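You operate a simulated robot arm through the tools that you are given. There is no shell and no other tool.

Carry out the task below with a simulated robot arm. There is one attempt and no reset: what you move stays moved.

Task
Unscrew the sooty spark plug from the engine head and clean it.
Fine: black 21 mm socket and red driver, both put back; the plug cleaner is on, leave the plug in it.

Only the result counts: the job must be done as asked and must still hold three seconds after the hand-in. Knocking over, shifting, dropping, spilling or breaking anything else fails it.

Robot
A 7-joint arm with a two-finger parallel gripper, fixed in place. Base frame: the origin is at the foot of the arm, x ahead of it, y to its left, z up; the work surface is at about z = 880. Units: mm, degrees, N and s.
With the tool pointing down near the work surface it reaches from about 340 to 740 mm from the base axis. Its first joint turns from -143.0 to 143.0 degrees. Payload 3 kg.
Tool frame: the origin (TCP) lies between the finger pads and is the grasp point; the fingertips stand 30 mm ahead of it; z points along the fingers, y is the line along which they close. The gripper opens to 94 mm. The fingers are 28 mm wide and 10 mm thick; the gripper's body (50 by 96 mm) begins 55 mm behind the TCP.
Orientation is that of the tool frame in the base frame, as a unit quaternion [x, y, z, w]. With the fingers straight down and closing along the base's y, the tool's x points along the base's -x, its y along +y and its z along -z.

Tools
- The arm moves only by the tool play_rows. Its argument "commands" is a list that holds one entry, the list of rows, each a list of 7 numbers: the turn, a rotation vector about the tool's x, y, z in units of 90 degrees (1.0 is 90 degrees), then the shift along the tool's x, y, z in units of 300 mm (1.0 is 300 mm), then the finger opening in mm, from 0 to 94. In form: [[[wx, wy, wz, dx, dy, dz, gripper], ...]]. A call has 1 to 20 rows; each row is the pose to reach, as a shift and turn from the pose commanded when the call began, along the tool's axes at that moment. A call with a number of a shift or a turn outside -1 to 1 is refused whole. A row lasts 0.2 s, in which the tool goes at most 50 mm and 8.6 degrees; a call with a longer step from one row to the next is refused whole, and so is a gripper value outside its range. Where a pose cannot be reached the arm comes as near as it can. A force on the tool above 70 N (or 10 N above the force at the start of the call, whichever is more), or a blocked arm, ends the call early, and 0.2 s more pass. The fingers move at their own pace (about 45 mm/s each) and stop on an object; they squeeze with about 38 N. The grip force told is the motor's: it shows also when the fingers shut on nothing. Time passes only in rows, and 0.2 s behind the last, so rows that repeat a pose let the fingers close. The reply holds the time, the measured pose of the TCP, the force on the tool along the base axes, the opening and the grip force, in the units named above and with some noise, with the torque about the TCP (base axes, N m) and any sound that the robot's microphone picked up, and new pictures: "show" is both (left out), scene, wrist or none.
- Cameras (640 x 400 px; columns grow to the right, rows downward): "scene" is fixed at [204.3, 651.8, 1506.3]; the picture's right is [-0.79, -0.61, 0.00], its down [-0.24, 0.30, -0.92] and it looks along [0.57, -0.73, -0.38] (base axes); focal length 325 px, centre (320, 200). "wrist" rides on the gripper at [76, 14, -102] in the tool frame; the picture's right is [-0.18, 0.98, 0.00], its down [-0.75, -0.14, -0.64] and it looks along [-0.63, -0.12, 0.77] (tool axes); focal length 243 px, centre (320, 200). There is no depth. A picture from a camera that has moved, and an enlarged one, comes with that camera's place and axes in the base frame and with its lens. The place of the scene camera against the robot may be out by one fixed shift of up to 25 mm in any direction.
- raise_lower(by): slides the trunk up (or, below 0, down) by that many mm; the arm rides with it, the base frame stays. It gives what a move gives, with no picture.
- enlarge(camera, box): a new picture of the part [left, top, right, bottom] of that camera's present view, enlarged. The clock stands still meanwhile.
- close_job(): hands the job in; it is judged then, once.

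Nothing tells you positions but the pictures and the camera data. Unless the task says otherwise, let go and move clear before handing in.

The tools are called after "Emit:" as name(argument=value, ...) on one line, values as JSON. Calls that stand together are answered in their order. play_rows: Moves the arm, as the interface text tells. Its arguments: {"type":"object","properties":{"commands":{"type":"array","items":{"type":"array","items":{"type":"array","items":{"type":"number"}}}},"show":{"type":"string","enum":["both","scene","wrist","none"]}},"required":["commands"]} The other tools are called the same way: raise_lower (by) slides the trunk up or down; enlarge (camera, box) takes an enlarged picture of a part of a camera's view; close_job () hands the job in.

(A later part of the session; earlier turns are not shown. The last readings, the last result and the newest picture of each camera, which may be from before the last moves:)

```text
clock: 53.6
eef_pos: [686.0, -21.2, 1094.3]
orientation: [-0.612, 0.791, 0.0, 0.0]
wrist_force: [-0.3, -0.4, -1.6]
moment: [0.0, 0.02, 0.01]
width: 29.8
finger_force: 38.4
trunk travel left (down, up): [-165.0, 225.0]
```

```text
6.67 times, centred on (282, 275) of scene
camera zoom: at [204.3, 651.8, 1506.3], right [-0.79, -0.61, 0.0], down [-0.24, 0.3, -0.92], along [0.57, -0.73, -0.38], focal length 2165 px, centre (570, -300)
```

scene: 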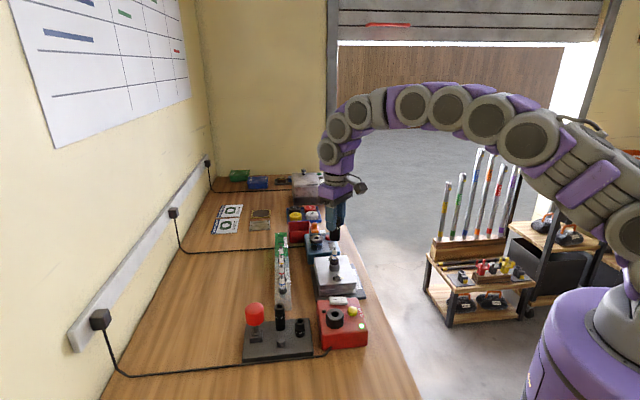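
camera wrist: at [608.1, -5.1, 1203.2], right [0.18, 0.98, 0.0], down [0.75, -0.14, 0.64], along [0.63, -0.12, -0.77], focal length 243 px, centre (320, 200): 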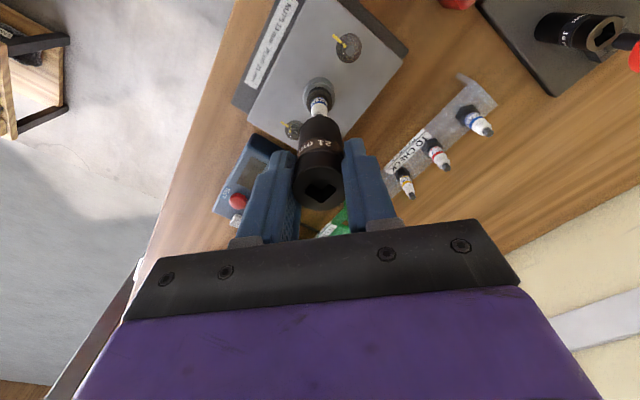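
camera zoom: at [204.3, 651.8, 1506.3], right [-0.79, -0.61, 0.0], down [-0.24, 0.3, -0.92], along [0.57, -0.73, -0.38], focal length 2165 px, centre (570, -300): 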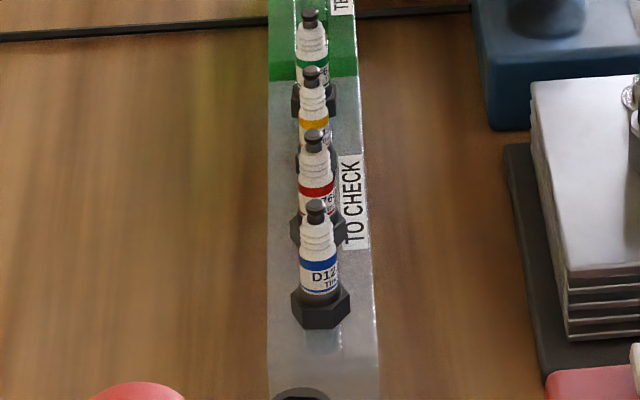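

The shell really is round-looking, so the coupling likely comes through the driver. I'll set the socket back on the plug, release it there, and fetch the driver.

Emit:
play_rows(commands=[[[0, 0, 0, 0, 0, 0.06, 20], [0, 0, 0, 0, 0, 0.12, 20], [0, 0, 0, 0, 0, 0.18, 20], [0, 0, 0, 0, 0, 0.21, 20], [0, 0, 0, 0, 0, 0.23, 20], [0, 0, 0, 0, 0, 0.245, 20], [0, 0, 0, 0, 0, 0.245, 20]]], show="none")

Emit:
enlarge(camera="scene", box=[315, 240, 355, 280])

```text
clock: 55.2
eef_pos: [685.3, -22.0, 1021.9]
orientation: [-0.613, 0.79, -0.001, 0.0]
wrist_force: [0.2, -2.0, -2.3]
moment: [-0.16, -0.08, 0.01]
width: 30.1
finger_force: 38.1
trunk travel left (down, up): [-165.0, 225.0]
```

```text
10.00 times, centred on (335, 260) of scene
camera zoom: at [204.3, 651.8, 1506.3], right [-0.79, -0.61, 0.0], down [-0.24, 0.3, -0.92], along [0.57, -0.73, -0.38], focal length 3248 px, centre (170, -400)
```

zoom: 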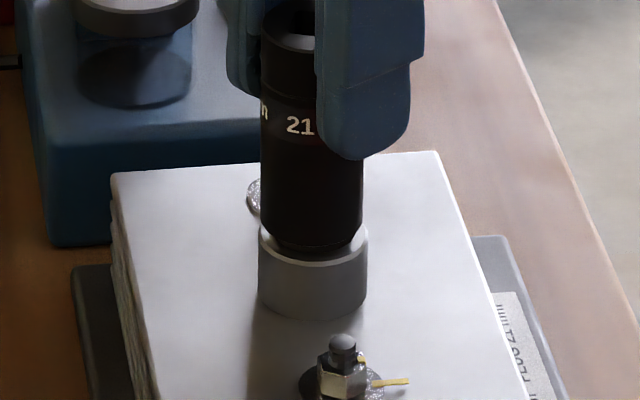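

Nearly seated. I'll lower to contact, open the fingers and back straight up.

Emit:
play_rows(commands=[[[0, 0, 0, 0, 0, 0.007, 20], [0, 0, 0, 0, 0, 0.007, 20], [0, 0, 0, 0, 0, 0.007, 34], [0, 0, 0, 0, 0, 0.007, 44], [0, 0, 0, 0, 0, 0.007, 52], [0, 0, 0, 0, 0, 0.007, 52]]], show="none")

Emit:
play_rows(commands=[[[0, 0, 0, 0, 0, -0.06, 52], [0, 0, 0, 0, 0, -0.16, 52], [0, 0, 0, 0, 0, -0.26, 52], [0, 0, 0, 0, 0, -0.32, 52], [0, 0, 0, 0, 0, -0.32, 52]]])

Emit:
enlarge(camera="wrist", box=[280, 60, 360, 160])

Emit:
enlarge(camera="scene", box=[315, 230, 355, 280])

```text
clock: 56.6
eef_pos: [684.9, -20.8, 1019.0]
orientation: [-0.613, 0.79, 0.001, 0.0]
wrist_force: [-0.5, 0.3, 0.4]
moment: [-0.01, -0.04, 0.03]
width: 51.9
finger_force: 0.0
trunk travel left (down, up): [-165.0, 225.0]
```

```text
clock: 57.8
eef_pos: [687.1, -21.6, 1114.1]
orientation: [-0.613, 0.79, 0.0, 0.0]
wrist_force: [0.7, 0.0, 0.8]
moment: [-0.01, 0.02, -0.01]
width: 52.2
finger_force: 0.1
trunk travel left (down, up): [-165.0, 225.0]
camera wrist: at [653.8, -90.5, 1216.9], right [-0.91, 0.42, 0.0], down [0.32, 0.69, 0.64], along [0.27, 0.58, -0.77], focal length 243 px, centre (320, 200)
```

scene: 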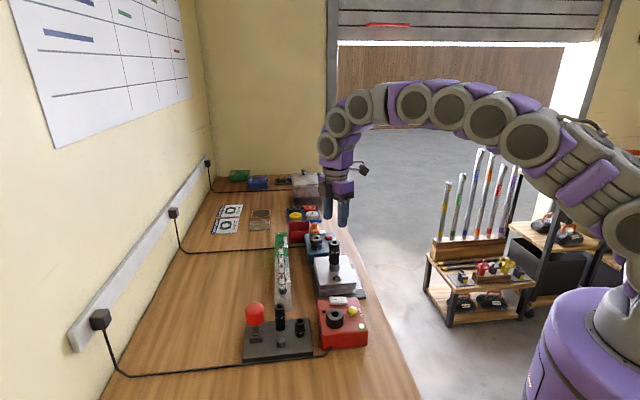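
wrist: 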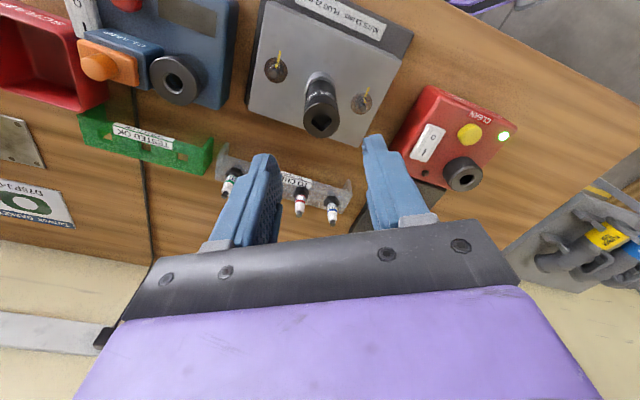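

```text
4.00 times, centred on (320, 110) of wrist
camera zoom: at [653.8, -90.5, 1216.9], right [-0.91, 0.42, 0.0], down [0.32, 0.69, 0.64], along [0.27, 0.58, -0.77], focal length 970 px, centre (320, 560)
```

zoom: 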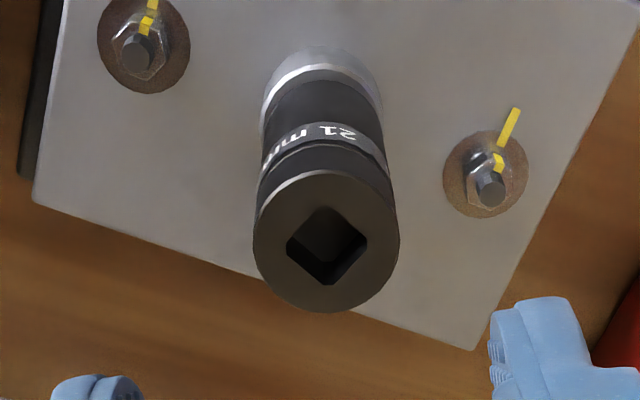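

```text
8.00 times, centred on (335, 255) of scene
camera zoom: at [204.3, 651.8, 1506.3], right [-0.79, -0.61, 0.0], down [-0.24, 0.3, -0.92], along [0.57, -0.73, -0.38], focal length 2598 px, centre (200, -240)
```

zoom: 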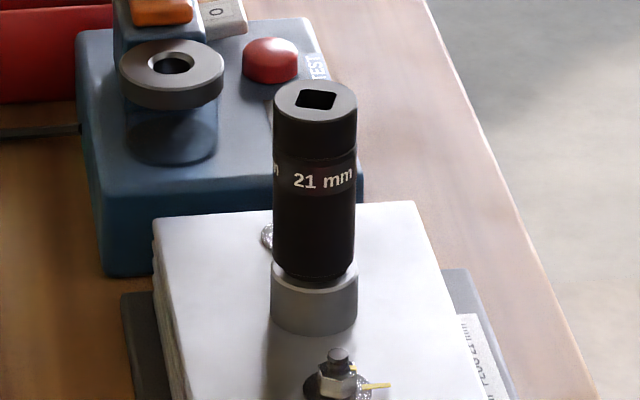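

The socket stands upright on the plug. Now I go back to the driver, turning the tool back to yaw 0 on the way.

Emit:
play_rows(commands=[[[0, 0, 0.084, -0.098, 0.022, 0, 60], [0, 0, 0.168, -0.195, 0.045, 0, 60], [0, 0, 0.252, -0.293, 0.068, 0, 60], [0, 0, 0.336, -0.39, 0.09, 0, 60], [0, 0, 0.42, -0.488, 0.113, 0, 60], [0, 0, 0.504, -0.586, 0.135, 0.03, 60], [0, 0, 0.588, -0.683, 0.158, 0.06, 60], [0, 0, 0.672, -0.78, 0.18, 0.1, 60], [0, 0, 0.756, -0.878, 0.203, 0.14, 64], [0, 0, 0.84, -0.976, 0.225, 0.18, 66], [0, 0, 0.84, -0.976, 0.225, 0.18, 66]]])

Emit:
enlarge(camera="wrist", box=[270, 80, 370, 180])

```text
clock: 60.2
eef_pos: [693.8, 281.1, 1061.0]
orientation: [0.001, 1.0, -0.001, 0.0]
wrist_force: [0.0, -0.2, 0.3]
moment: [0.0, 0.01, 0.02]
width: 65.9
finger_force: 0.0
trunk travel left (down, up): [-165.0, 225.0]
camera wrist: at [617.7, 295.6, 1162.7], right [0.19, 0.98, 0.0], down [0.75, -0.14, 0.64], along [0.63, -0.12, -0.77], focal length 243 px, centre (320, 200)
```

scene: 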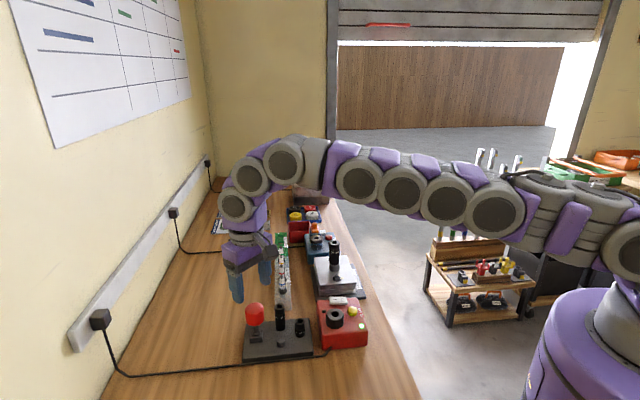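
wrist: 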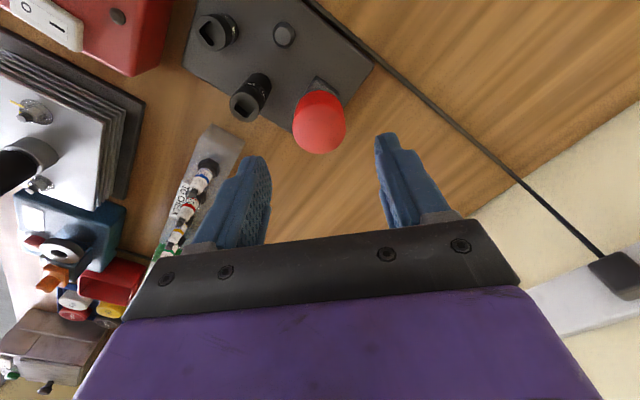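

```text
4.00 times, centred on (320, 130) of wrist
camera zoom: at [617.7, 295.6, 1162.7], right [0.19, 0.98, 0.0], down [0.75, -0.14, 0.64], along [0.63, -0.12, -0.77], focal length 970 px, centre (320, 480)
```

zoom: 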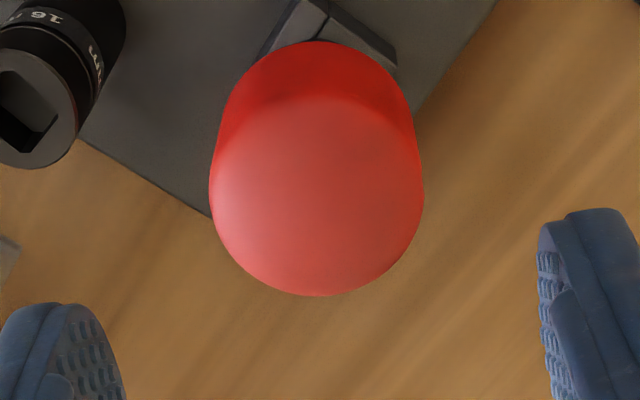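

The handle is centred to within 1 mm. Going down and gripping it, letting the arm settle before closing.

Emit:
play_rows(commands=[[[0, 0, 0, 0, -0.003, 0.1, 66], [0, 0, 0, 0, -0.003, 0.2, 66], [0, 0, 0, 0, -0.003, 0.26, 66], [0, 0, 0, 0, -0.003, 0.289, 66], [0, 0, 0, 0, -0.003, 0.289, 60], [0, 0, 0, 0, -0.003, 0.289, 54], [0, 0, 0, 0, -0.003, 0.289, 48]]], show="none")

Emit:
enlarge(camera="wrist", box=[220, 60, 440, 240])

```text
clock: 61.8
eef_pos: [692.7, 279.9, 973.6]
orientation: [0.0, 1.0, -0.001, 0.0]
wrist_force: [0.6, 0.0, -0.5]
moment: [-0.02, -0.02, 0.0]
width: 47.9
finger_force: 0.0
trunk travel left (down, up): [-165.0, 225.0]
```

```text
2.22 times, centred on (330, 150) of wrist
camera zoom: at [617.1, 294.0, 1075.6], right [0.18, 0.98, 0.0], down [0.75, -0.14, 0.64], along [0.63, -0.12, -0.77], focal length 539 px, centre (298, 311)
```

zoom: 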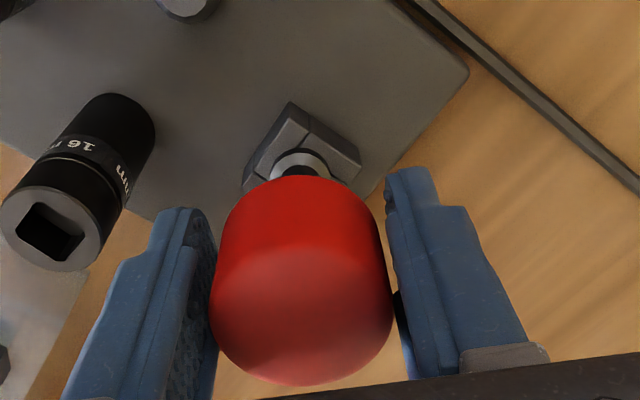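

Closing on the handle and lifting the driver out.

Emit:
play_rows(commands=[[[0, 0, 0, 0, 0, 0, 40], [0, 0, 0, 0, 0, 0, 30], [0, 0, 0, 0, 0, 0, 20], [0, 0, 0, 0, 0, 0, 20], [0, 0, 0, 0, 0, -0.03, 20], [0, 0, 0, 0, 0, -0.08, 20], [0, 0, 0, 0, 0, -0.16, 20], [0, 0, 0, 0, 0, -0.28, 20], [0, 0, 0, 0, 0, -0.4, 20], [0, 0, 0, 0, 0, -0.5, 20], [0, 0, 0, 0, 0, -0.5, 20]]])

Emit:
enlarge(camera="scene", box=[215, 225, 285, 295])

```text
clock: 64.2
eef_pos: [692.0, 276.8, 1120.3]
orientation: [0.0, 1.0, 0.0, 0.0]
wrist_force: [0.5, -0.3, -2.0]
moment: [-0.01, 0.01, 0.03]
width: 41.9
finger_force: 38.1
out of reach, approached as far as the arm can: row 10, 11
trunk travel left (down, up): [-165.0, 225.0]
camera wrist: at [616.1, 291.7, 1223.5], right [0.18, 0.98, 0.0], down [0.75, -0.14, 0.64], along [0.63, -0.12, -0.77], focal length 243 px, centre (320, 200)
```

scene: 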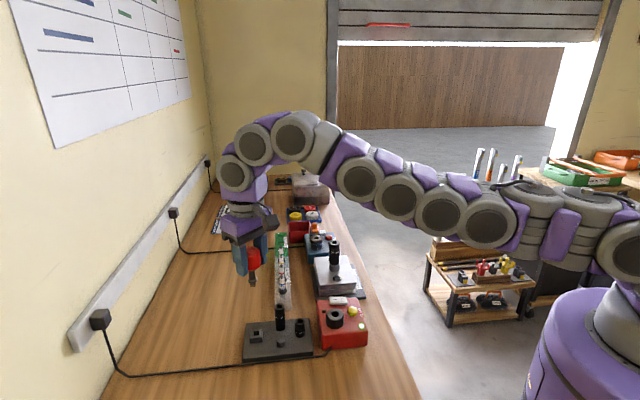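
wrist: 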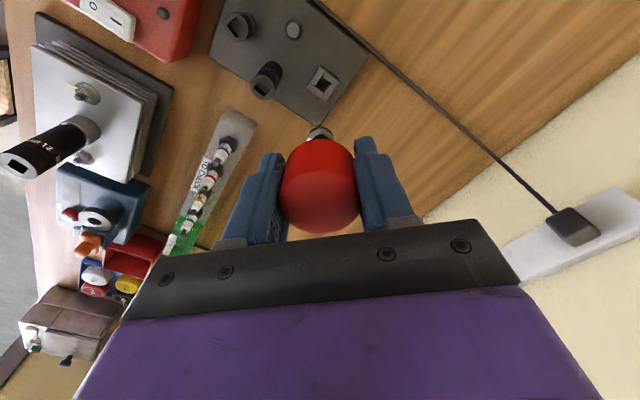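

```text
5.71 times, centred on (250, 260) of scene
camera zoom: at [204.3, 651.8, 1506.3], right [-0.79, -0.61, 0.0], down [-0.24, 0.3, -0.92], along [0.57, -0.73, -0.38], focal length 1856 px, centre (720, -143)
```

zoom: 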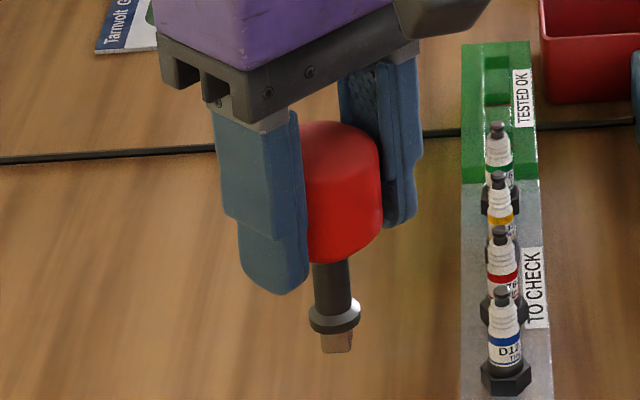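

The driver is out. Now carrying it over the socket on the plug, with the yaw needed to match the square (−19.4°).

Emit:
play_rows(commands=[[[0, 0, 0.03, 0.0025, -0.124, 0, 20], [0, 0, 0.06, 0.005, -0.248, 0, 20], [0, 0, 0.09, 0.0075, -0.373, 0, 20], [0, 0, 0.12, 0.01, -0.497, 0, 20], [0, 0, 0.15, 0.012, -0.621, 0, 20], [0, 0, 0.18, 0.0145, -0.745, 0, 20], [0, 0, 0.2, 0.017, -0.87, 0, 20], [0, 0, 0.2156, 0.0193, -0.9937, 0, 20], [0, 0, 0.2156, 0.0193, -0.9937, 0, 20]]])

Emit:
enlarge(camera="wrist", box=[280, 90, 360, 150])

Emit:
enlarge(camera="scene", box=[318, 220, 358, 260])

```text
clock: 66.2
eef_pos: [683.5, -27.3, 1122.1]
orientation: [0.169, 0.986, 0.001, 0.0]
wrist_force: [-0.1, -0.1, -1.4]
moment: [0.0, 0.02, -0.01]
width: 41.7
finger_force: 38.2
trunk travel left (down, up): [-165.0, 225.0]
camera wrist: at [615.8, 12.8, 1224.5], right [0.5, 0.87, 0.0], down [0.66, -0.38, 0.64], along [0.56, -0.32, -0.77], focal length 243 px, centre (320, 200)
```

scene: 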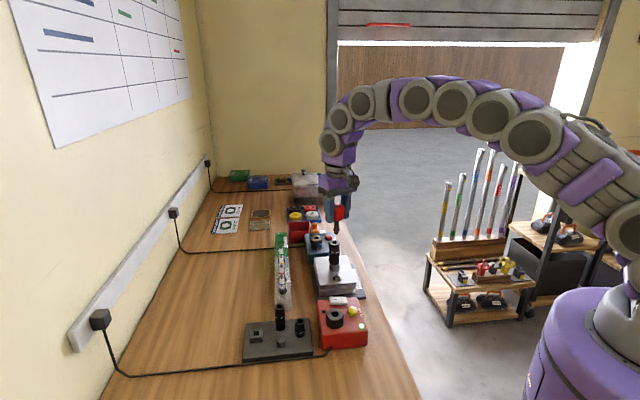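
wrist: 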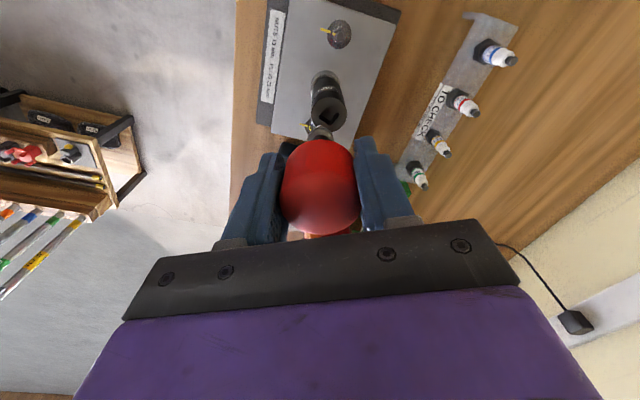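

```text
6.67 times, centred on (320, 120) of wrist
camera zoom: at [615.8, 12.8, 1224.5], right [0.5, 0.87, 0.0], down [0.66, -0.38, 0.64], along [0.56, -0.32, -0.77], focal length 1618 px, centre (320, 733)
```

zoom: 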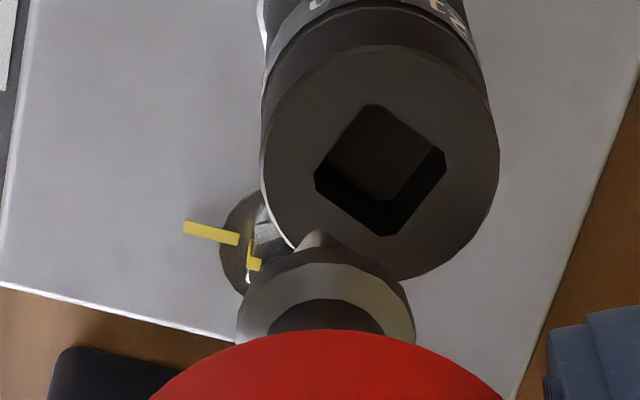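

```text
10.00 times, centred on (338, 240) of scene
camera zoom: at [204.3, 651.8, 1506.3], right [-0.79, -0.61, 0.0], down [-0.24, 0.3, -0.92], along [0.57, -0.73, -0.38], focal length 3248 px, centre (140, -200)
```

zoom: 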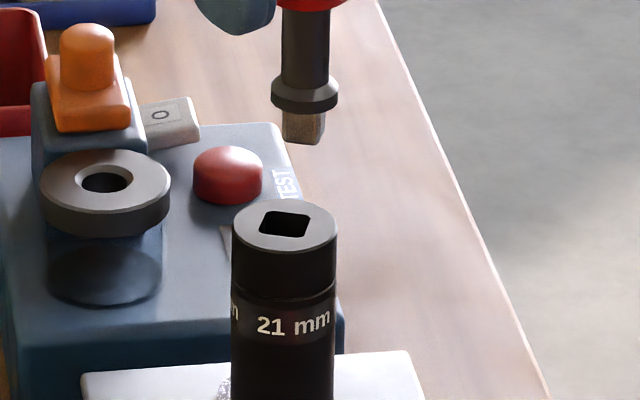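

The driver is about 5–6 mm short of the socket axis. I'll zoom in to measure yaw of both tip and hole.

Emit:
enlarge(camera="scene", box=[335, 220, 367, 245])

Emit:
enlarge(camera="scene", box=[335, 238, 367, 258])

Emit:
enlarge(camera="wrist", box=[305, 85, 345, 125])

```text
16.00 times, centred on (351, 232) of scene
camera zoom: at [204.3, 651.8, 1506.3], right [-0.79, -0.61, 0.0], down [-0.24, 0.3, -0.92], along [0.57, -0.73, -0.38], focal length 5197 px, centre (-176, -320)
```

zoom: 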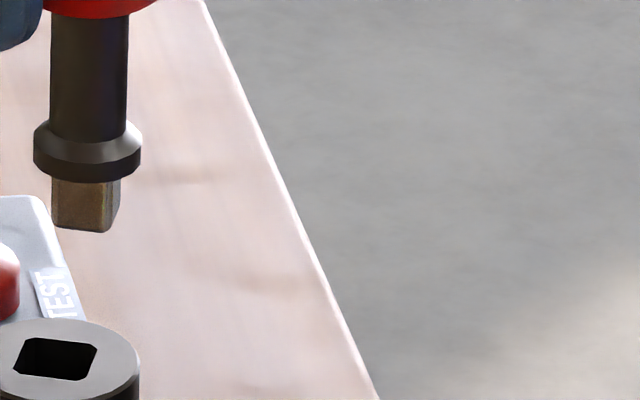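

```text
16.00 times, centred on (351, 248) of scene
camera zoom: at [204.3, 651.8, 1506.3], right [-0.79, -0.61, 0.0], down [-0.24, 0.3, -0.92], along [0.57, -0.73, -0.38], focal length 5197 px, centre (-176, -568)
```

zoom: 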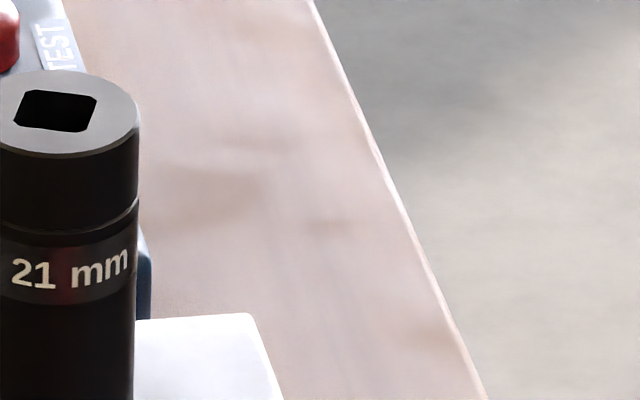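

```text
10.00 times, centred on (325, 105) of wrist
camera zoom: at [615.8, 12.8, 1224.5], right [0.5, 0.87, 0.0], down [0.66, -0.38, 0.64], along [0.56, -0.32, -0.77], focal length 2426 px, centre (270, 1150)
```

zoom: 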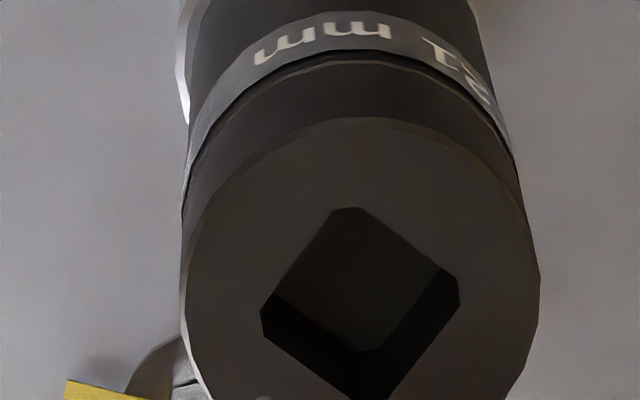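

The yaws match. I'm correcting the lateral offset and lowering to just above the hole.

Emit:
play_rows(commands=[[[0, 0, 0, -0.0077, 0.025, 0, 20], [0, 0, 0, -0.0077, 0.025, 0.035, 20], [0, 0, 0, -0.0077, 0.025, 0.07, 20], [0, 0, 0, -0.0077, 0.025, 0.07, 20]]], show="none")

Emit:
enlarge(camera="scene", box=[318, 225, 358, 250])

Emit:
enlarge(camera="wrist", box=[300, 100, 340, 130])

```text
clock: 67.2
eef_pos: [687.8, -18.0, 1100.6]
orientation: [0.169, 0.986, -0.001, 0.0]
wrist_force: [0.9, 0.4, -0.7]
moment: [0.02, -0.02, 0.02]
width: 41.8
finger_force: 38.3
trunk travel left (down, up): [-165.0, 225.0]
```

```text
16.00 times, centred on (338, 238) of scene
camera zoom: at [204.3, 651.8, 1506.3], right [-0.79, -0.61, 0.0], down [-0.24, 0.3, -0.92], along [0.57, -0.73, -0.38], focal length 5197 px, centre (32, -400)
```

zoom: 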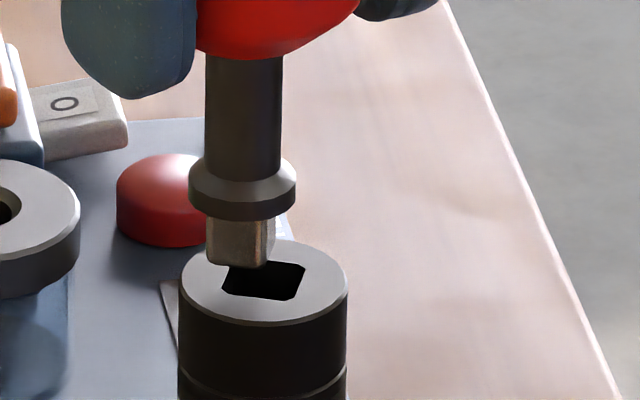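

```text
13.33 times, centred on (320, 115) of wrist
camera zoom: at [620.6, 21.9, 1203.0], right [0.5, 0.87, 0.0], down [0.66, -0.38, 0.64], along [0.56, -0.32, -0.77], focal length 3235 px, centre (320, 1333)
```

zoom: 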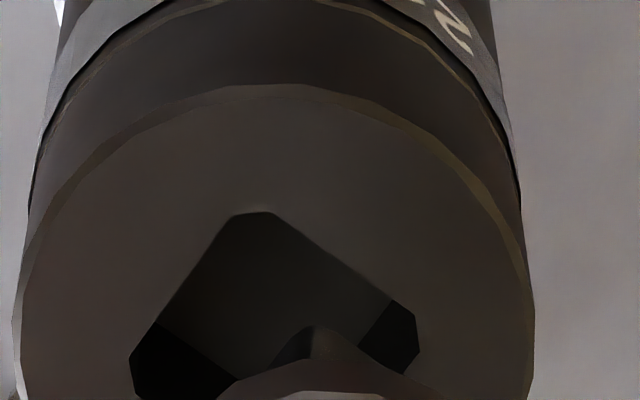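

The driver is now about 4 mm too far in +x and 1 mm in +y. I'll correct and look again.

Emit:
play_rows(commands=[[[0, 0, 0, 0.0095, -0.0086, 0, 20], [0, 0, 0, 0.0095, -0.0086, 0, 20]]], show="none")

Emit:
enlarge(camera="scene", box=[318, 225, 358, 250])

Emit:
enlarge(camera="wrist", box=[300, 105, 340, 135])

```text
clock: 67.8
eef_pos: [684.8, -20.3, 1100.0]
orientation: [0.169, 0.986, 0.0, 0.0]
wrist_force: [-0.2, 0.3, -2.1]
moment: [-0.02, -0.01, -0.03]
width: 42.0
finger_force: 38.0
trunk travel left (down, up): [-165.0, 225.0]
```

```text
16.00 times, centred on (338, 238) of scene
camera zoom: at [204.3, 651.8, 1506.3], right [-0.79, -0.61, 0.0], down [-0.24, 0.3, -0.92], along [0.57, -0.73, -0.38], focal length 5197 px, centre (32, -400)
```

zoom: 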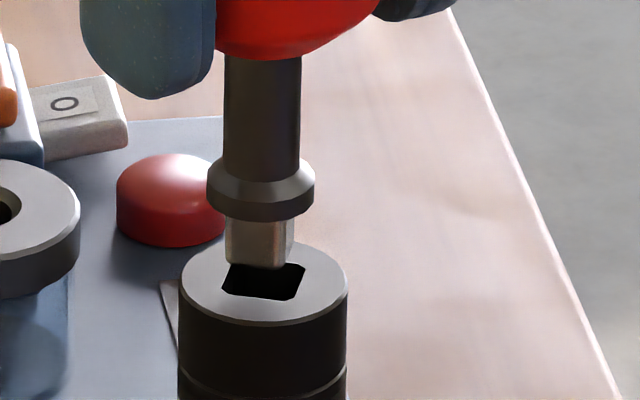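

```text
13.33 times, centred on (320, 120) of wrist
camera zoom: at [617.7, 20.3, 1203.3], right [0.5, 0.87, 0.0], down [0.66, -0.38, 0.64], along [0.56, -0.32, -0.77], focal length 3235 px, centre (320, 1267)
```

zoom: 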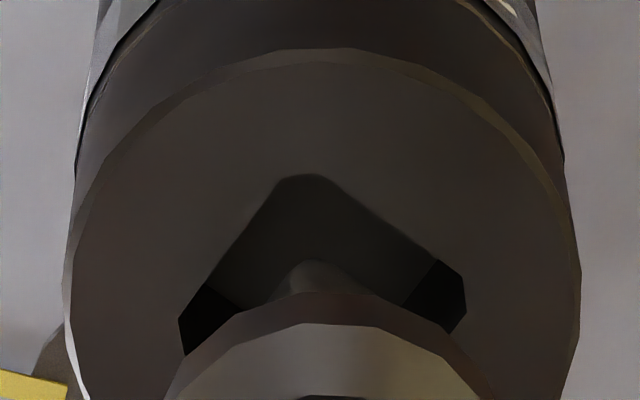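

Aligned within 0.5 mm, with the tip about 6 mm above the hole. Lowering into the square.

Emit:
play_rows(commands=[[[0, 0, 0, 0.0005, -0.001, 0.01, 20], [0, 0, 0, 0.0005, -0.001, 0.02, 20], [0, 0, 0, 0.0005, -0.001, 0.028, 20], [0, 0, 0, 0.0005, -0.001, 0.035, 20], [0, 0, 0, 0.0005, -0.001, 0.042, 20]]], show="none")

Emit:
enlarge(camera="scene", box=[318, 225, 358, 250])

Emit:
enlarge(camera="wrist", box=[300, 105, 340, 135])

```text
clock: 69.0
eef_pos: [683.9, -19.8, 1088.3]
orientation: [0.168, 0.986, 0.0, 0.0]
wrist_force: [0.0, 0.0, -1.4]
moment: [0.02, 0.02, 0.01]
width: 41.7
finger_force: 38.0
trunk travel left (down, up): [-165.0, 225.0]
```

```text
16.00 times, centred on (338, 238) of scene
camera zoom: at [204.3, 651.8, 1506.3], right [-0.79, -0.61, 0.0], down [-0.24, 0.3, -0.92], along [0.57, -0.73, -0.38], focal length 5197 px, centre (32, -400)
```

zoom: 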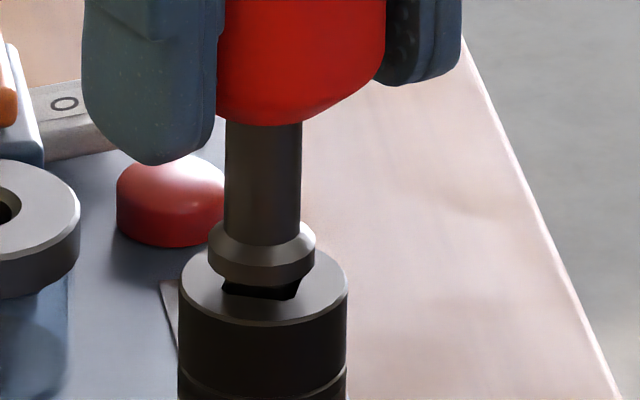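

```text
13.33 times, centred on (320, 120) of wrist
camera zoom: at [617.5, 20.1, 1190.4], right [0.5, 0.87, 0.0], down [0.66, -0.38, 0.64], along [0.56, -0.32, -0.77], focal length 3235 px, centre (320, 1267)
```

zoom: 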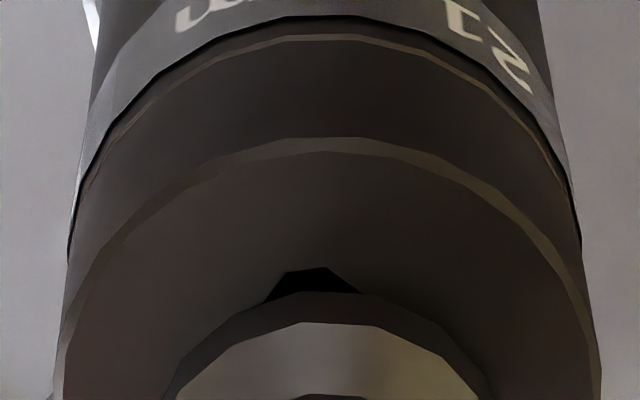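

Entering freely. Continuing down until the collar touches.

Emit:
play_rows(commands=[[[0, 0, 0, 0, 0, 0.007, 20], [0, 0, 0, 0, 0, 0.014, 20], [0, 0, 0, 0, 0, 0.02, 20], [0, 0, 0, 0, 0, 0.025, 20], [0, 0, 0, 0, 0, 0.03, 20]]], show="none")

Emit:
enlarge(camera="scene", box=[318, 225, 358, 250])

```text
clock: 70.2
eef_pos: [683.3, -19.5, 1084.0]
orientation: [0.168, 0.986, 0.0, 0.006]
wrist_force: [8.3, -0.2, 46.2]
moment: [-0.09, -0.6, 0.0]
width: 41.8
finger_force: 37.9
trunk travel left (down, up): [-165.0, 225.0]
```

```text
16.00 times, centred on (338, 238) of scene
camera zoom: at [204.3, 651.8, 1506.3], right [-0.79, -0.61, 0.0], down [-0.24, 0.3, -0.92], along [0.57, -0.73, -0.38], focal length 5197 px, centre (32, -400)
```

zoom: 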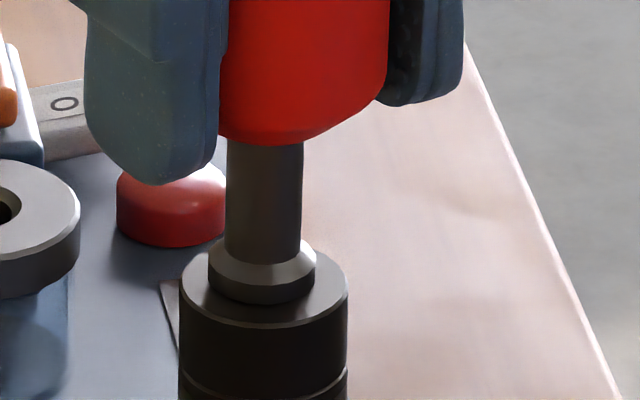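

Seated. I'll ease the pressure a little and turn counter-clockwise, watching the torque.

Emit:
play_rows(commands=[[[0, 0, 0, 0, 0, -0.006, 20], [0, 0, -0.07, 0, 0, -0.006, 20], [0, 0, -0.14, 0, 0, -0.006, 20], [0, 0, -0.21, 0, 0, -0.006, 20], [0, 0, -0.28, 0, 0, -0.006, 20]]], show="none")

Emit:
enlarge(camera="scene", box=[318, 230, 358, 270])

```text
clock: 71.4
eef_pos: [682.2, -20.3, 1083.7]
orientation: [-0.052, 0.999, 0.0, 0.003]
wrist_force: [8.6, -1.6, 59.0]
moment: [-0.12, -0.83, 0.0]
width: 41.8
finger_force: 38.3
trunk travel left (down, up): [-165.0, 225.0]
```

```text
10.00 times, centred on (338, 250) of scene
camera zoom: at [204.3, 651.8, 1506.3], right [-0.79, -0.61, 0.0], down [-0.24, 0.3, -0.92], along [0.57, -0.73, -0.38], focal length 3248 px, centre (140, -300)
```

zoom: 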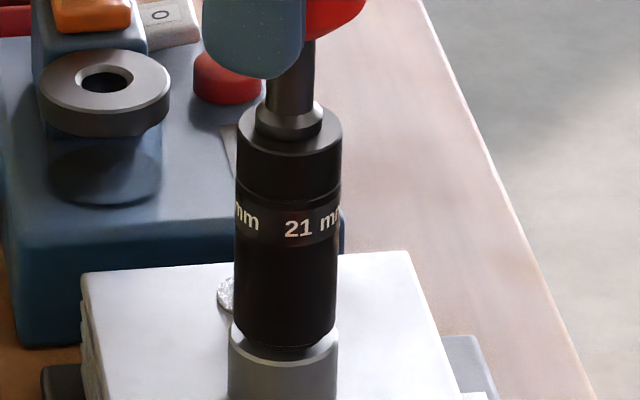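

The socket turns with the driver. The axial load rose to 59 N, so I'll ease up before turning further.

Emit:
play_rows(commands=[[[0, 0, 0, 0, 0, -0.01, 20], [0, 0, 0, 0, 0, -0.01, 20], [0, 0, -0.08, 0, 0, -0.01, 20], [0, 0, -0.16, 0, 0, -0.01, 20], [0, 0, -0.24, 0, 0, -0.01, 20], [0, 0, -0.32, 0, 0, -0.01, 20], [0, 0, -0.4, 0, 0, -0.01, 20]]], show="none")

Emit:
enlarge(camera="scene", box=[318, 230, 358, 270])

```text
clock: 73.0
eef_pos: [681.7, -21.8, 1085.7]
orientation: [-0.358, 0.934, 0.0, 0.0]
wrist_force: [-3.8, -6.3, 28.9]
moment: [-0.49, 0.19, 0.0]
width: 41.4
finger_force: 38.0
trunk travel left (down, up): [-165.0, 225.0]
```

```text
10.00 times, centred on (338, 250) of scene
camera zoom: at [204.3, 651.8, 1506.3], right [-0.79, -0.61, 0.0], down [-0.24, 0.3, -0.92], along [0.57, -0.73, -0.38], focal length 3248 px, centre (140, -300)
```

zoom: 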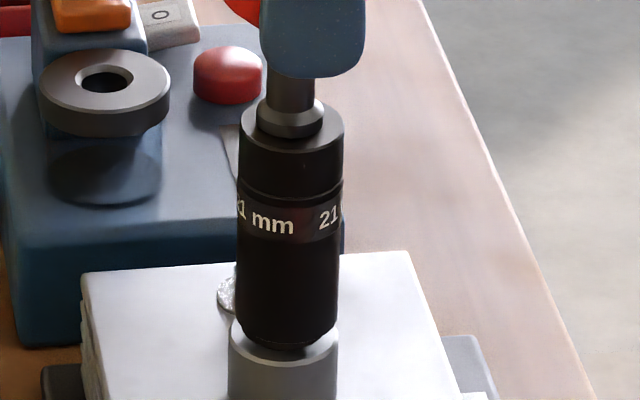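

No obvious torque reading yet. I'll continue counter-clockwise to get enough turn to see any rise.

Emit:
play_rows(commands=[[[0, 0, -0.09, 0, 0, 0, 20], [0, 0, -0.18, 0, 0, 0, 20], [0, 0, -0.27, 0, 0, 0, 20], [0, 0, -0.36, 0, 0, 0, 20], [0, 0, -0.45, 0, 0, 0, 20], [0, 0, -0.54, 0, 0, 0, 20], [0, 0, -0.63, 0, 0, 0, 20], [0, 0, -0.72, 0, 0, 0, 20], [0, 0, -0.81, 0, 0, 0, 20], [0, 0, -0.9, 0, 0, 0, 20]]])

Emit:
enlarge(camera="scene", box=[318, 230, 358, 270])

Emit:
enlarge(camera="wrist", box=[280, 70, 360, 150])

```text
clock: 75.2
eef_pos: [683.4, -21.5, 1086.3]
orientation: [0.878, -0.478, 0.001, -0.001]
wrist_force: [2.4, -6.1, 40.9]
moment: [-0.45, -0.28, -0.01]
width: 41.4
finger_force: 38.0
trunk travel left (down, up): [-165.0, 225.0]
camera wrist: at [711.5, -92.3, 1188.7], right [-0.93, -0.38, 0.0], down [-0.29, 0.71, 0.64], along [-0.24, 0.6, -0.77], focal length 243 px, centre (320, 200)
```

scene: 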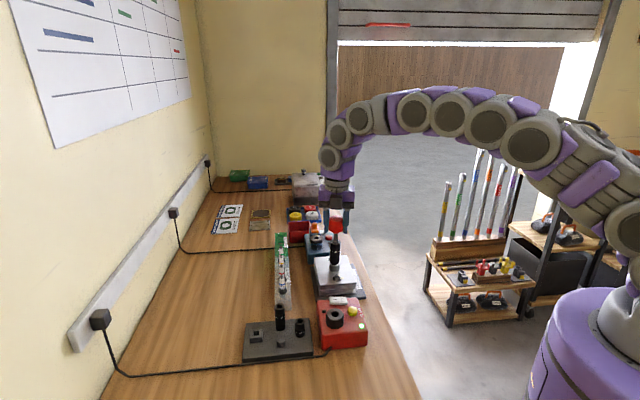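
wrist: 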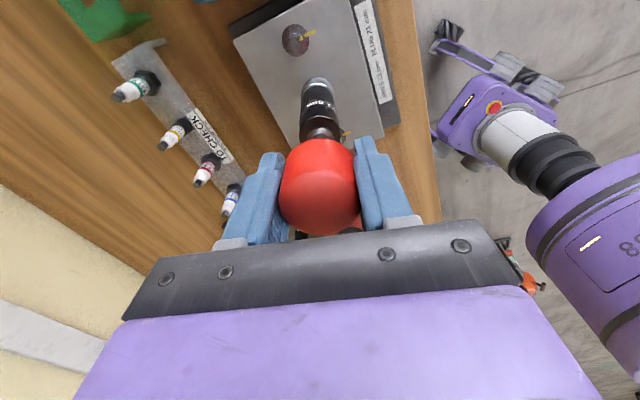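

```text
10.00 times, centred on (338, 250) of scene
camera zoom: at [204.3, 651.8, 1506.3], right [-0.79, -0.61, 0.0], down [-0.24, 0.3, -0.92], along [0.57, -0.73, -0.38], focal length 3248 px, centre (140, -300)
```

zoom: 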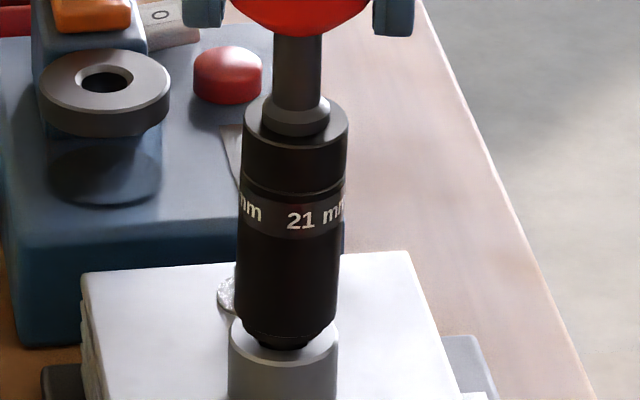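

```text
5.00 times, centred on (320, 110) of wrist
camera zoom: at [711.5, -92.3, 1188.7], right [-0.93, -0.38, 0.0], down [-0.29, 0.71, 0.64], along [-0.24, 0.6, -0.77], focal length 1213 px, centre (320, 650)
```

zoom: 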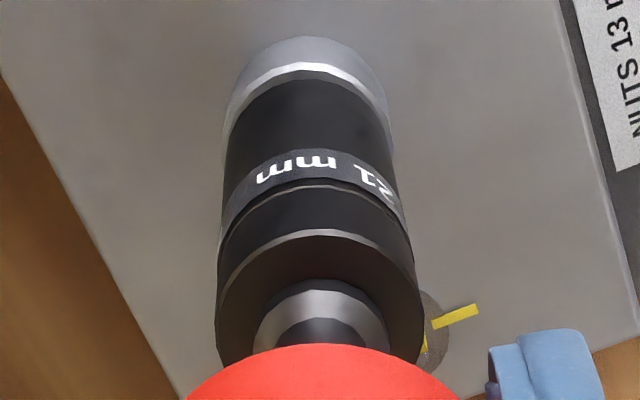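

The driver and socket have turned about 140° together, though the socket is leaning slightly because the driver axis is offset from the tool axis. I'll recentre, ease the load, and continue turning.

Emit:
play_rows(commands=[[[0, 0, 0, 0.0015, -0.0078, -0.005, 20], [0, 0, -0.08, 0.0015, -0.0078, -0.005, 20], [0, 0, -0.16, 0.0015, -0.0078, -0.005, 20], [0, 0, -0.24, 0.0015, -0.0078, -0.005, 20], [0, 0, -0.32, 0.0015, -0.0078, -0.005, 20], [0, 0, -0.4, 0.0015, -0.0078, -0.005, 20]]], show="none")

Emit:
enlarge(camera="scene", box=[318, 230, 358, 270])

Emit:
enlarge(camera="wrist", box=[280, 70, 360, 150])

```text
clock: 76.6
eef_pos: [684.0, -19.8, 1088.1]
orientation: [0.983, -0.184, 0.001, -0.001]
wrist_force: [-7.5, -3.8, 25.7]
moment: [-0.32, 0.62, 0.04]
width: 41.1
finger_force: 37.5
trunk travel left (down, up): [-165.0, 225.0]
```

```text
10.00 times, centred on (338, 250) of scene
camera zoom: at [204.3, 651.8, 1506.3], right [-0.79, -0.61, 0.0], down [-0.24, 0.3, -0.92], along [0.57, -0.73, -0.38], focal length 3248 px, centre (140, -300)
```

zoom: 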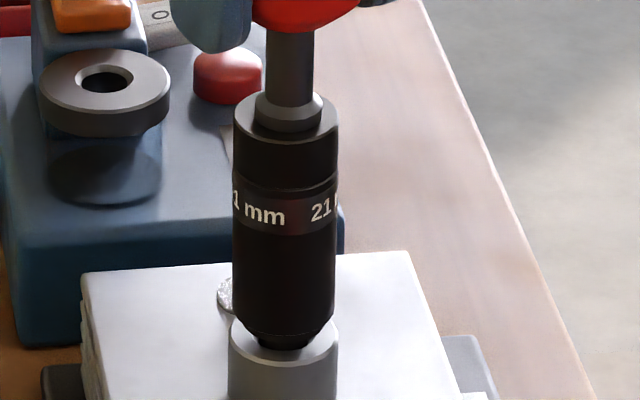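

```text
5.00 times, centred on (320, 110) of wrist
camera zoom: at [750.6, -59.7, 1189.7], right [-0.53, -0.85, 0.0], down [-0.65, 0.4, 0.64], along [-0.54, 0.34, -0.77], focal length 1213 px, centre (320, 650)
```

zoom: 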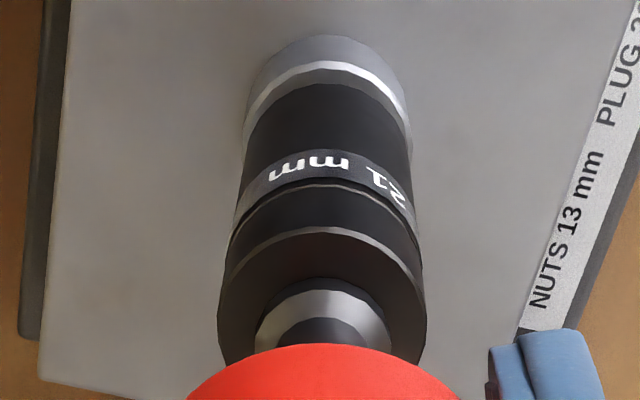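

The socket is rising with visible neck beneath it, so the plug is unscrewing. I'll keep turning, recentre slightly, and let the tool rise.

Emit:
play_rows(commands=[[[0, 0, 0, -0.001, 0.0043, -0.003, 20], [0, 0, -0.08, -0.001, 0.0043, -0.004, 20], [0, 0, -0.16, -0.001, 0.0043, -0.005, 20], [0, 0, -0.24, -0.001, 0.0043, -0.006, 20], [0, 0, -0.32, -0.001, 0.0043, -0.007, 20], [0, 0, -0.4, -0.001, 0.0043, -0.008, 20], [0, 0, -0.48, -0.001, 0.0043, -0.009, 20]]], show="none")

Emit:
enlarge(camera="scene", box=[318, 230, 358, 270])

Emit:
enlarge(camera="wrist", box=[280, 70, 360, 150])

```text
clock: 78.2
eef_pos: [674.4, -32.4, 1092.0]
orientation: [0.998, 0.055, -0.003, 0.001]
wrist_force: [-2.4, 4.2, 6.2]
moment: [-0.18, -0.2, 0.02]
width: 44.4
finger_force: 37.6
out of reach, approached as far as the arm can: row 5, 6, 7
trunk travel left (down, up): [-165.0, 225.0]
```

```text
10.00 times, centred on (338, 250) of scene
camera zoom: at [204.3, 651.8, 1506.3], right [-0.79, -0.61, 0.0], down [-0.24, 0.3, -0.92], along [0.57, -0.73, -0.38], focal length 3248 px, centre (140, -300)
```

zoom: 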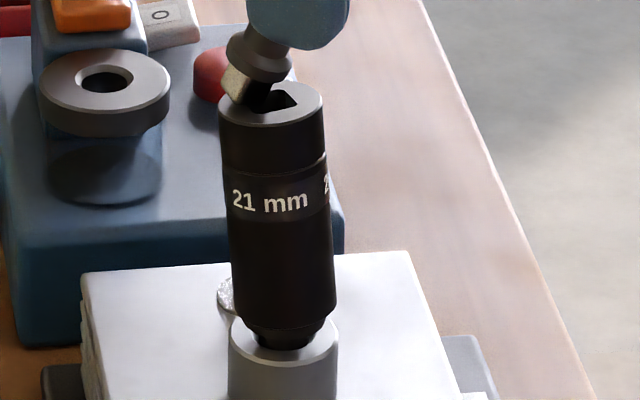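

```text
5.00 times, centred on (320, 110) of wrist
camera zoom: at [752.5, -36.6, 1193.8], right [-0.07, -1.0, 0.0], down [-0.76, 0.06, 0.65], along [-0.64, 0.05, -0.76], focal length 1213 px, centre (320, 650)
```

zoom: 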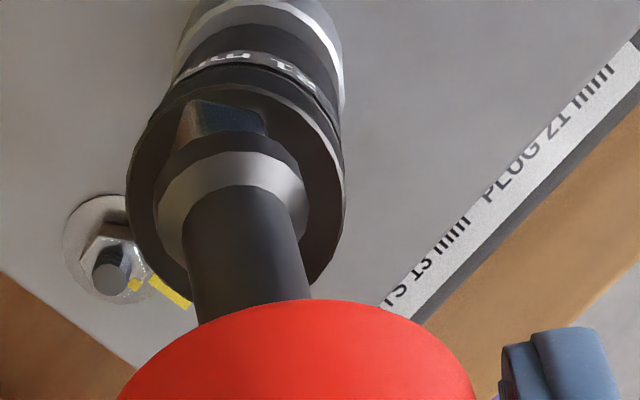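

The wrist hit its turning limit near 185° and the driver tilted out of the socket. I'll lift straight up to clear it before anything else.

Emit:
play_rows(commands=[[[0, 0, 0, 0, 0, -0.04, 20], [0, 0, 0, 0, 0, -0.08, 20], [0, 0, 0, 0, 0, -0.12, 20], [0, 0, 0, 0, 0, -0.12, 20]]])

Emit:
enlarge(camera="scene", box=[308, 210, 368, 270])

Emit:
enlarge(camera="wrist", box=[260, 70, 380, 240])

```text
clock: 79.2
eef_pos: [676.7, -30.1, 1129.0]
orientation: [0.998, 0.057, -0.001, -0.001]
wrist_force: [-0.5, -0.6, -1.9]
moment: [0.0, 0.02, 0.01]
width: 44.4
finger_force: 38.3
trunk travel left (down, up): [-165.0, 225.0]
camera wrist: at [754.1, -35.5, 1230.2], right [-0.07, -1.0, 0.0], down [-0.76, 0.05, 0.64], along [-0.64, 0.05, -0.76], focal length 243 px, centre (320, 200)
```

scene: 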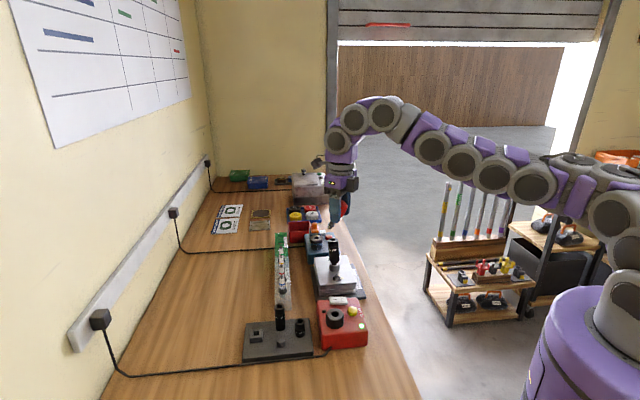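
wrist: 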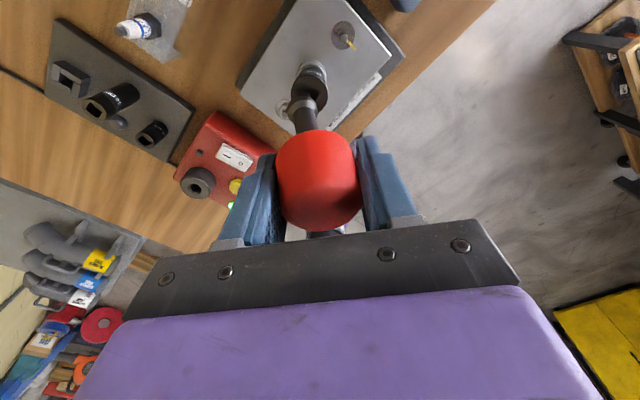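

```text
6.67 times, centred on (338, 240) of scene
camera zoom: at [204.3, 651.8, 1506.3], right [-0.79, -0.61, 0.0], down [-0.24, 0.3, -0.92], along [0.57, -0.73, -0.38], focal length 2165 px, centre (200, -67)
```

zoom: 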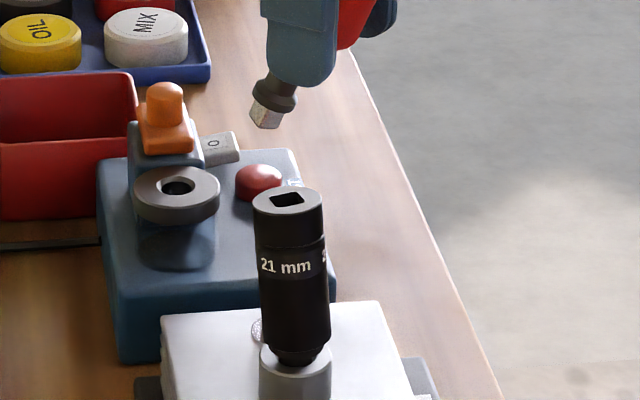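

```text
2.35 times, centred on (320, 155) of wrist
camera zoom: at [754.1, -35.5, 1230.2], right [-0.07, -1.0, 0.0], down [-0.76, 0.05, 0.64], along [-0.64, 0.05, -0.76], focal length 571 px, centre (320, 306)
```

zoom: 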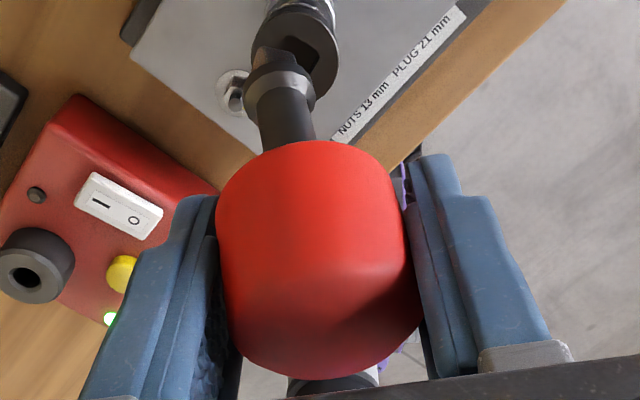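

Cleared: the socket still stands on the plug, which has clearly risen. The driver is tilted about 17° in my grip. I'll turn back from the wrist limit first and see the resulting pose.

Emit:
play_rows(commands=[[[0, 0, 0.08, 0, 0, -0.02, 20], [0, 0, 0.16, 0, 0, -0.02, 20], [0, 0, 0.24, 0, 0, -0.02, 20], [0, 0, 0.32, 0, 0, -0.02, 20], [0, 0, 0.4, 0, 0, -0.02, 20], [0, 0, 0.48, 0, 0, -0.02, 20], [0, 0, 0.48, 0, 0, -0.02, 20]]])

Emit:
enlarge(camera="scene", box=[308, 210, 368, 270])

Emit:
enlarge(camera="wrist", box=[260, 70, 380, 240])

```text
clock: 80.8
eef_pos: [674.7, -26.4, 1132.8]
orientation: [0.949, -0.315, -0.001, 0.001]
wrist_force: [-0.4, -0.2, -1.5]
moment: [0.01, 0.02, 0.01]
width: 44.1
finger_force: 37.8
trunk travel left (down, up): [-165.0, 225.0]
camera wrist: at [729.0, -82.6, 1235.7], right [-0.74, -0.68, 0.0], down [-0.52, 0.57, 0.64], along [-0.44, 0.47, -0.77], focal length 243 px, centre (320, 200)
```

scene: 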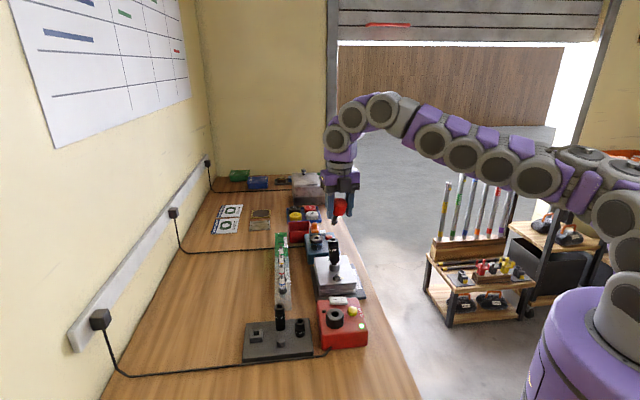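
wrist: 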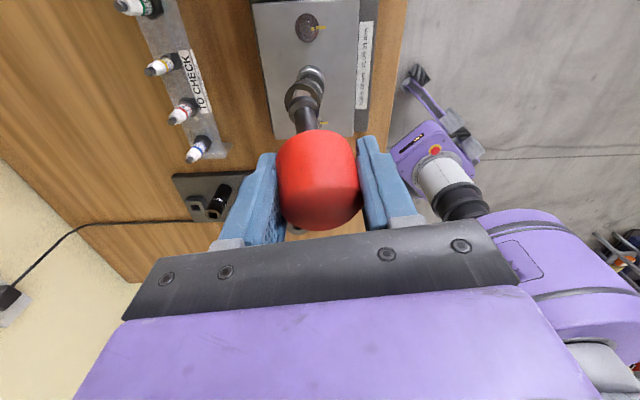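

```text
6.67 times, centred on (338, 240) of scene
camera zoom: at [204.3, 651.8, 1506.3], right [-0.79, -0.61, 0.0], down [-0.24, 0.3, -0.92], along [0.57, -0.73, -0.38], focal length 2165 px, centre (200, -67)
```

zoom: 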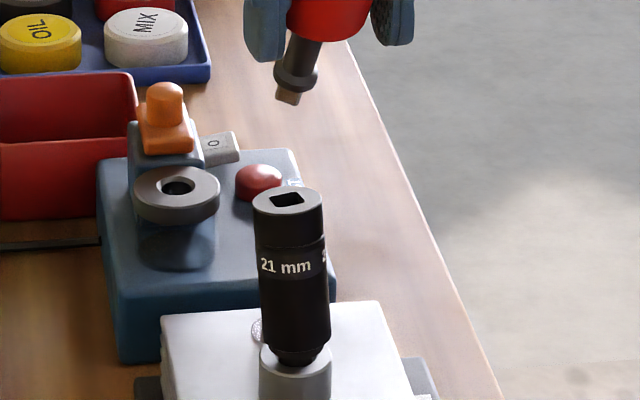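

```text
2.35 times, centred on (320, 155) of wrist
camera zoom: at [729.0, -82.6, 1235.7], right [-0.74, -0.68, 0.0], down [-0.52, 0.57, 0.64], along [-0.44, 0.47, -0.77], focal length 571 px, centre (320, 306)
```

zoom: 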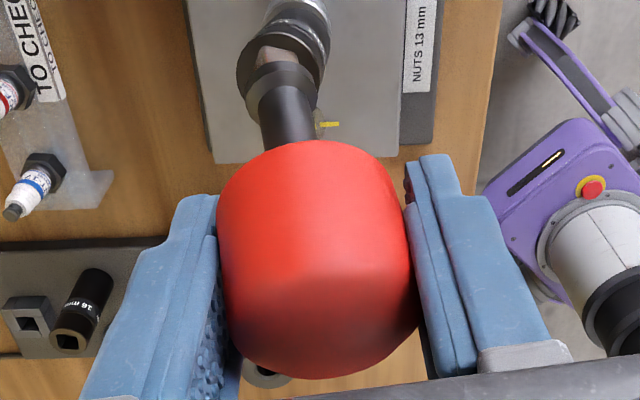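

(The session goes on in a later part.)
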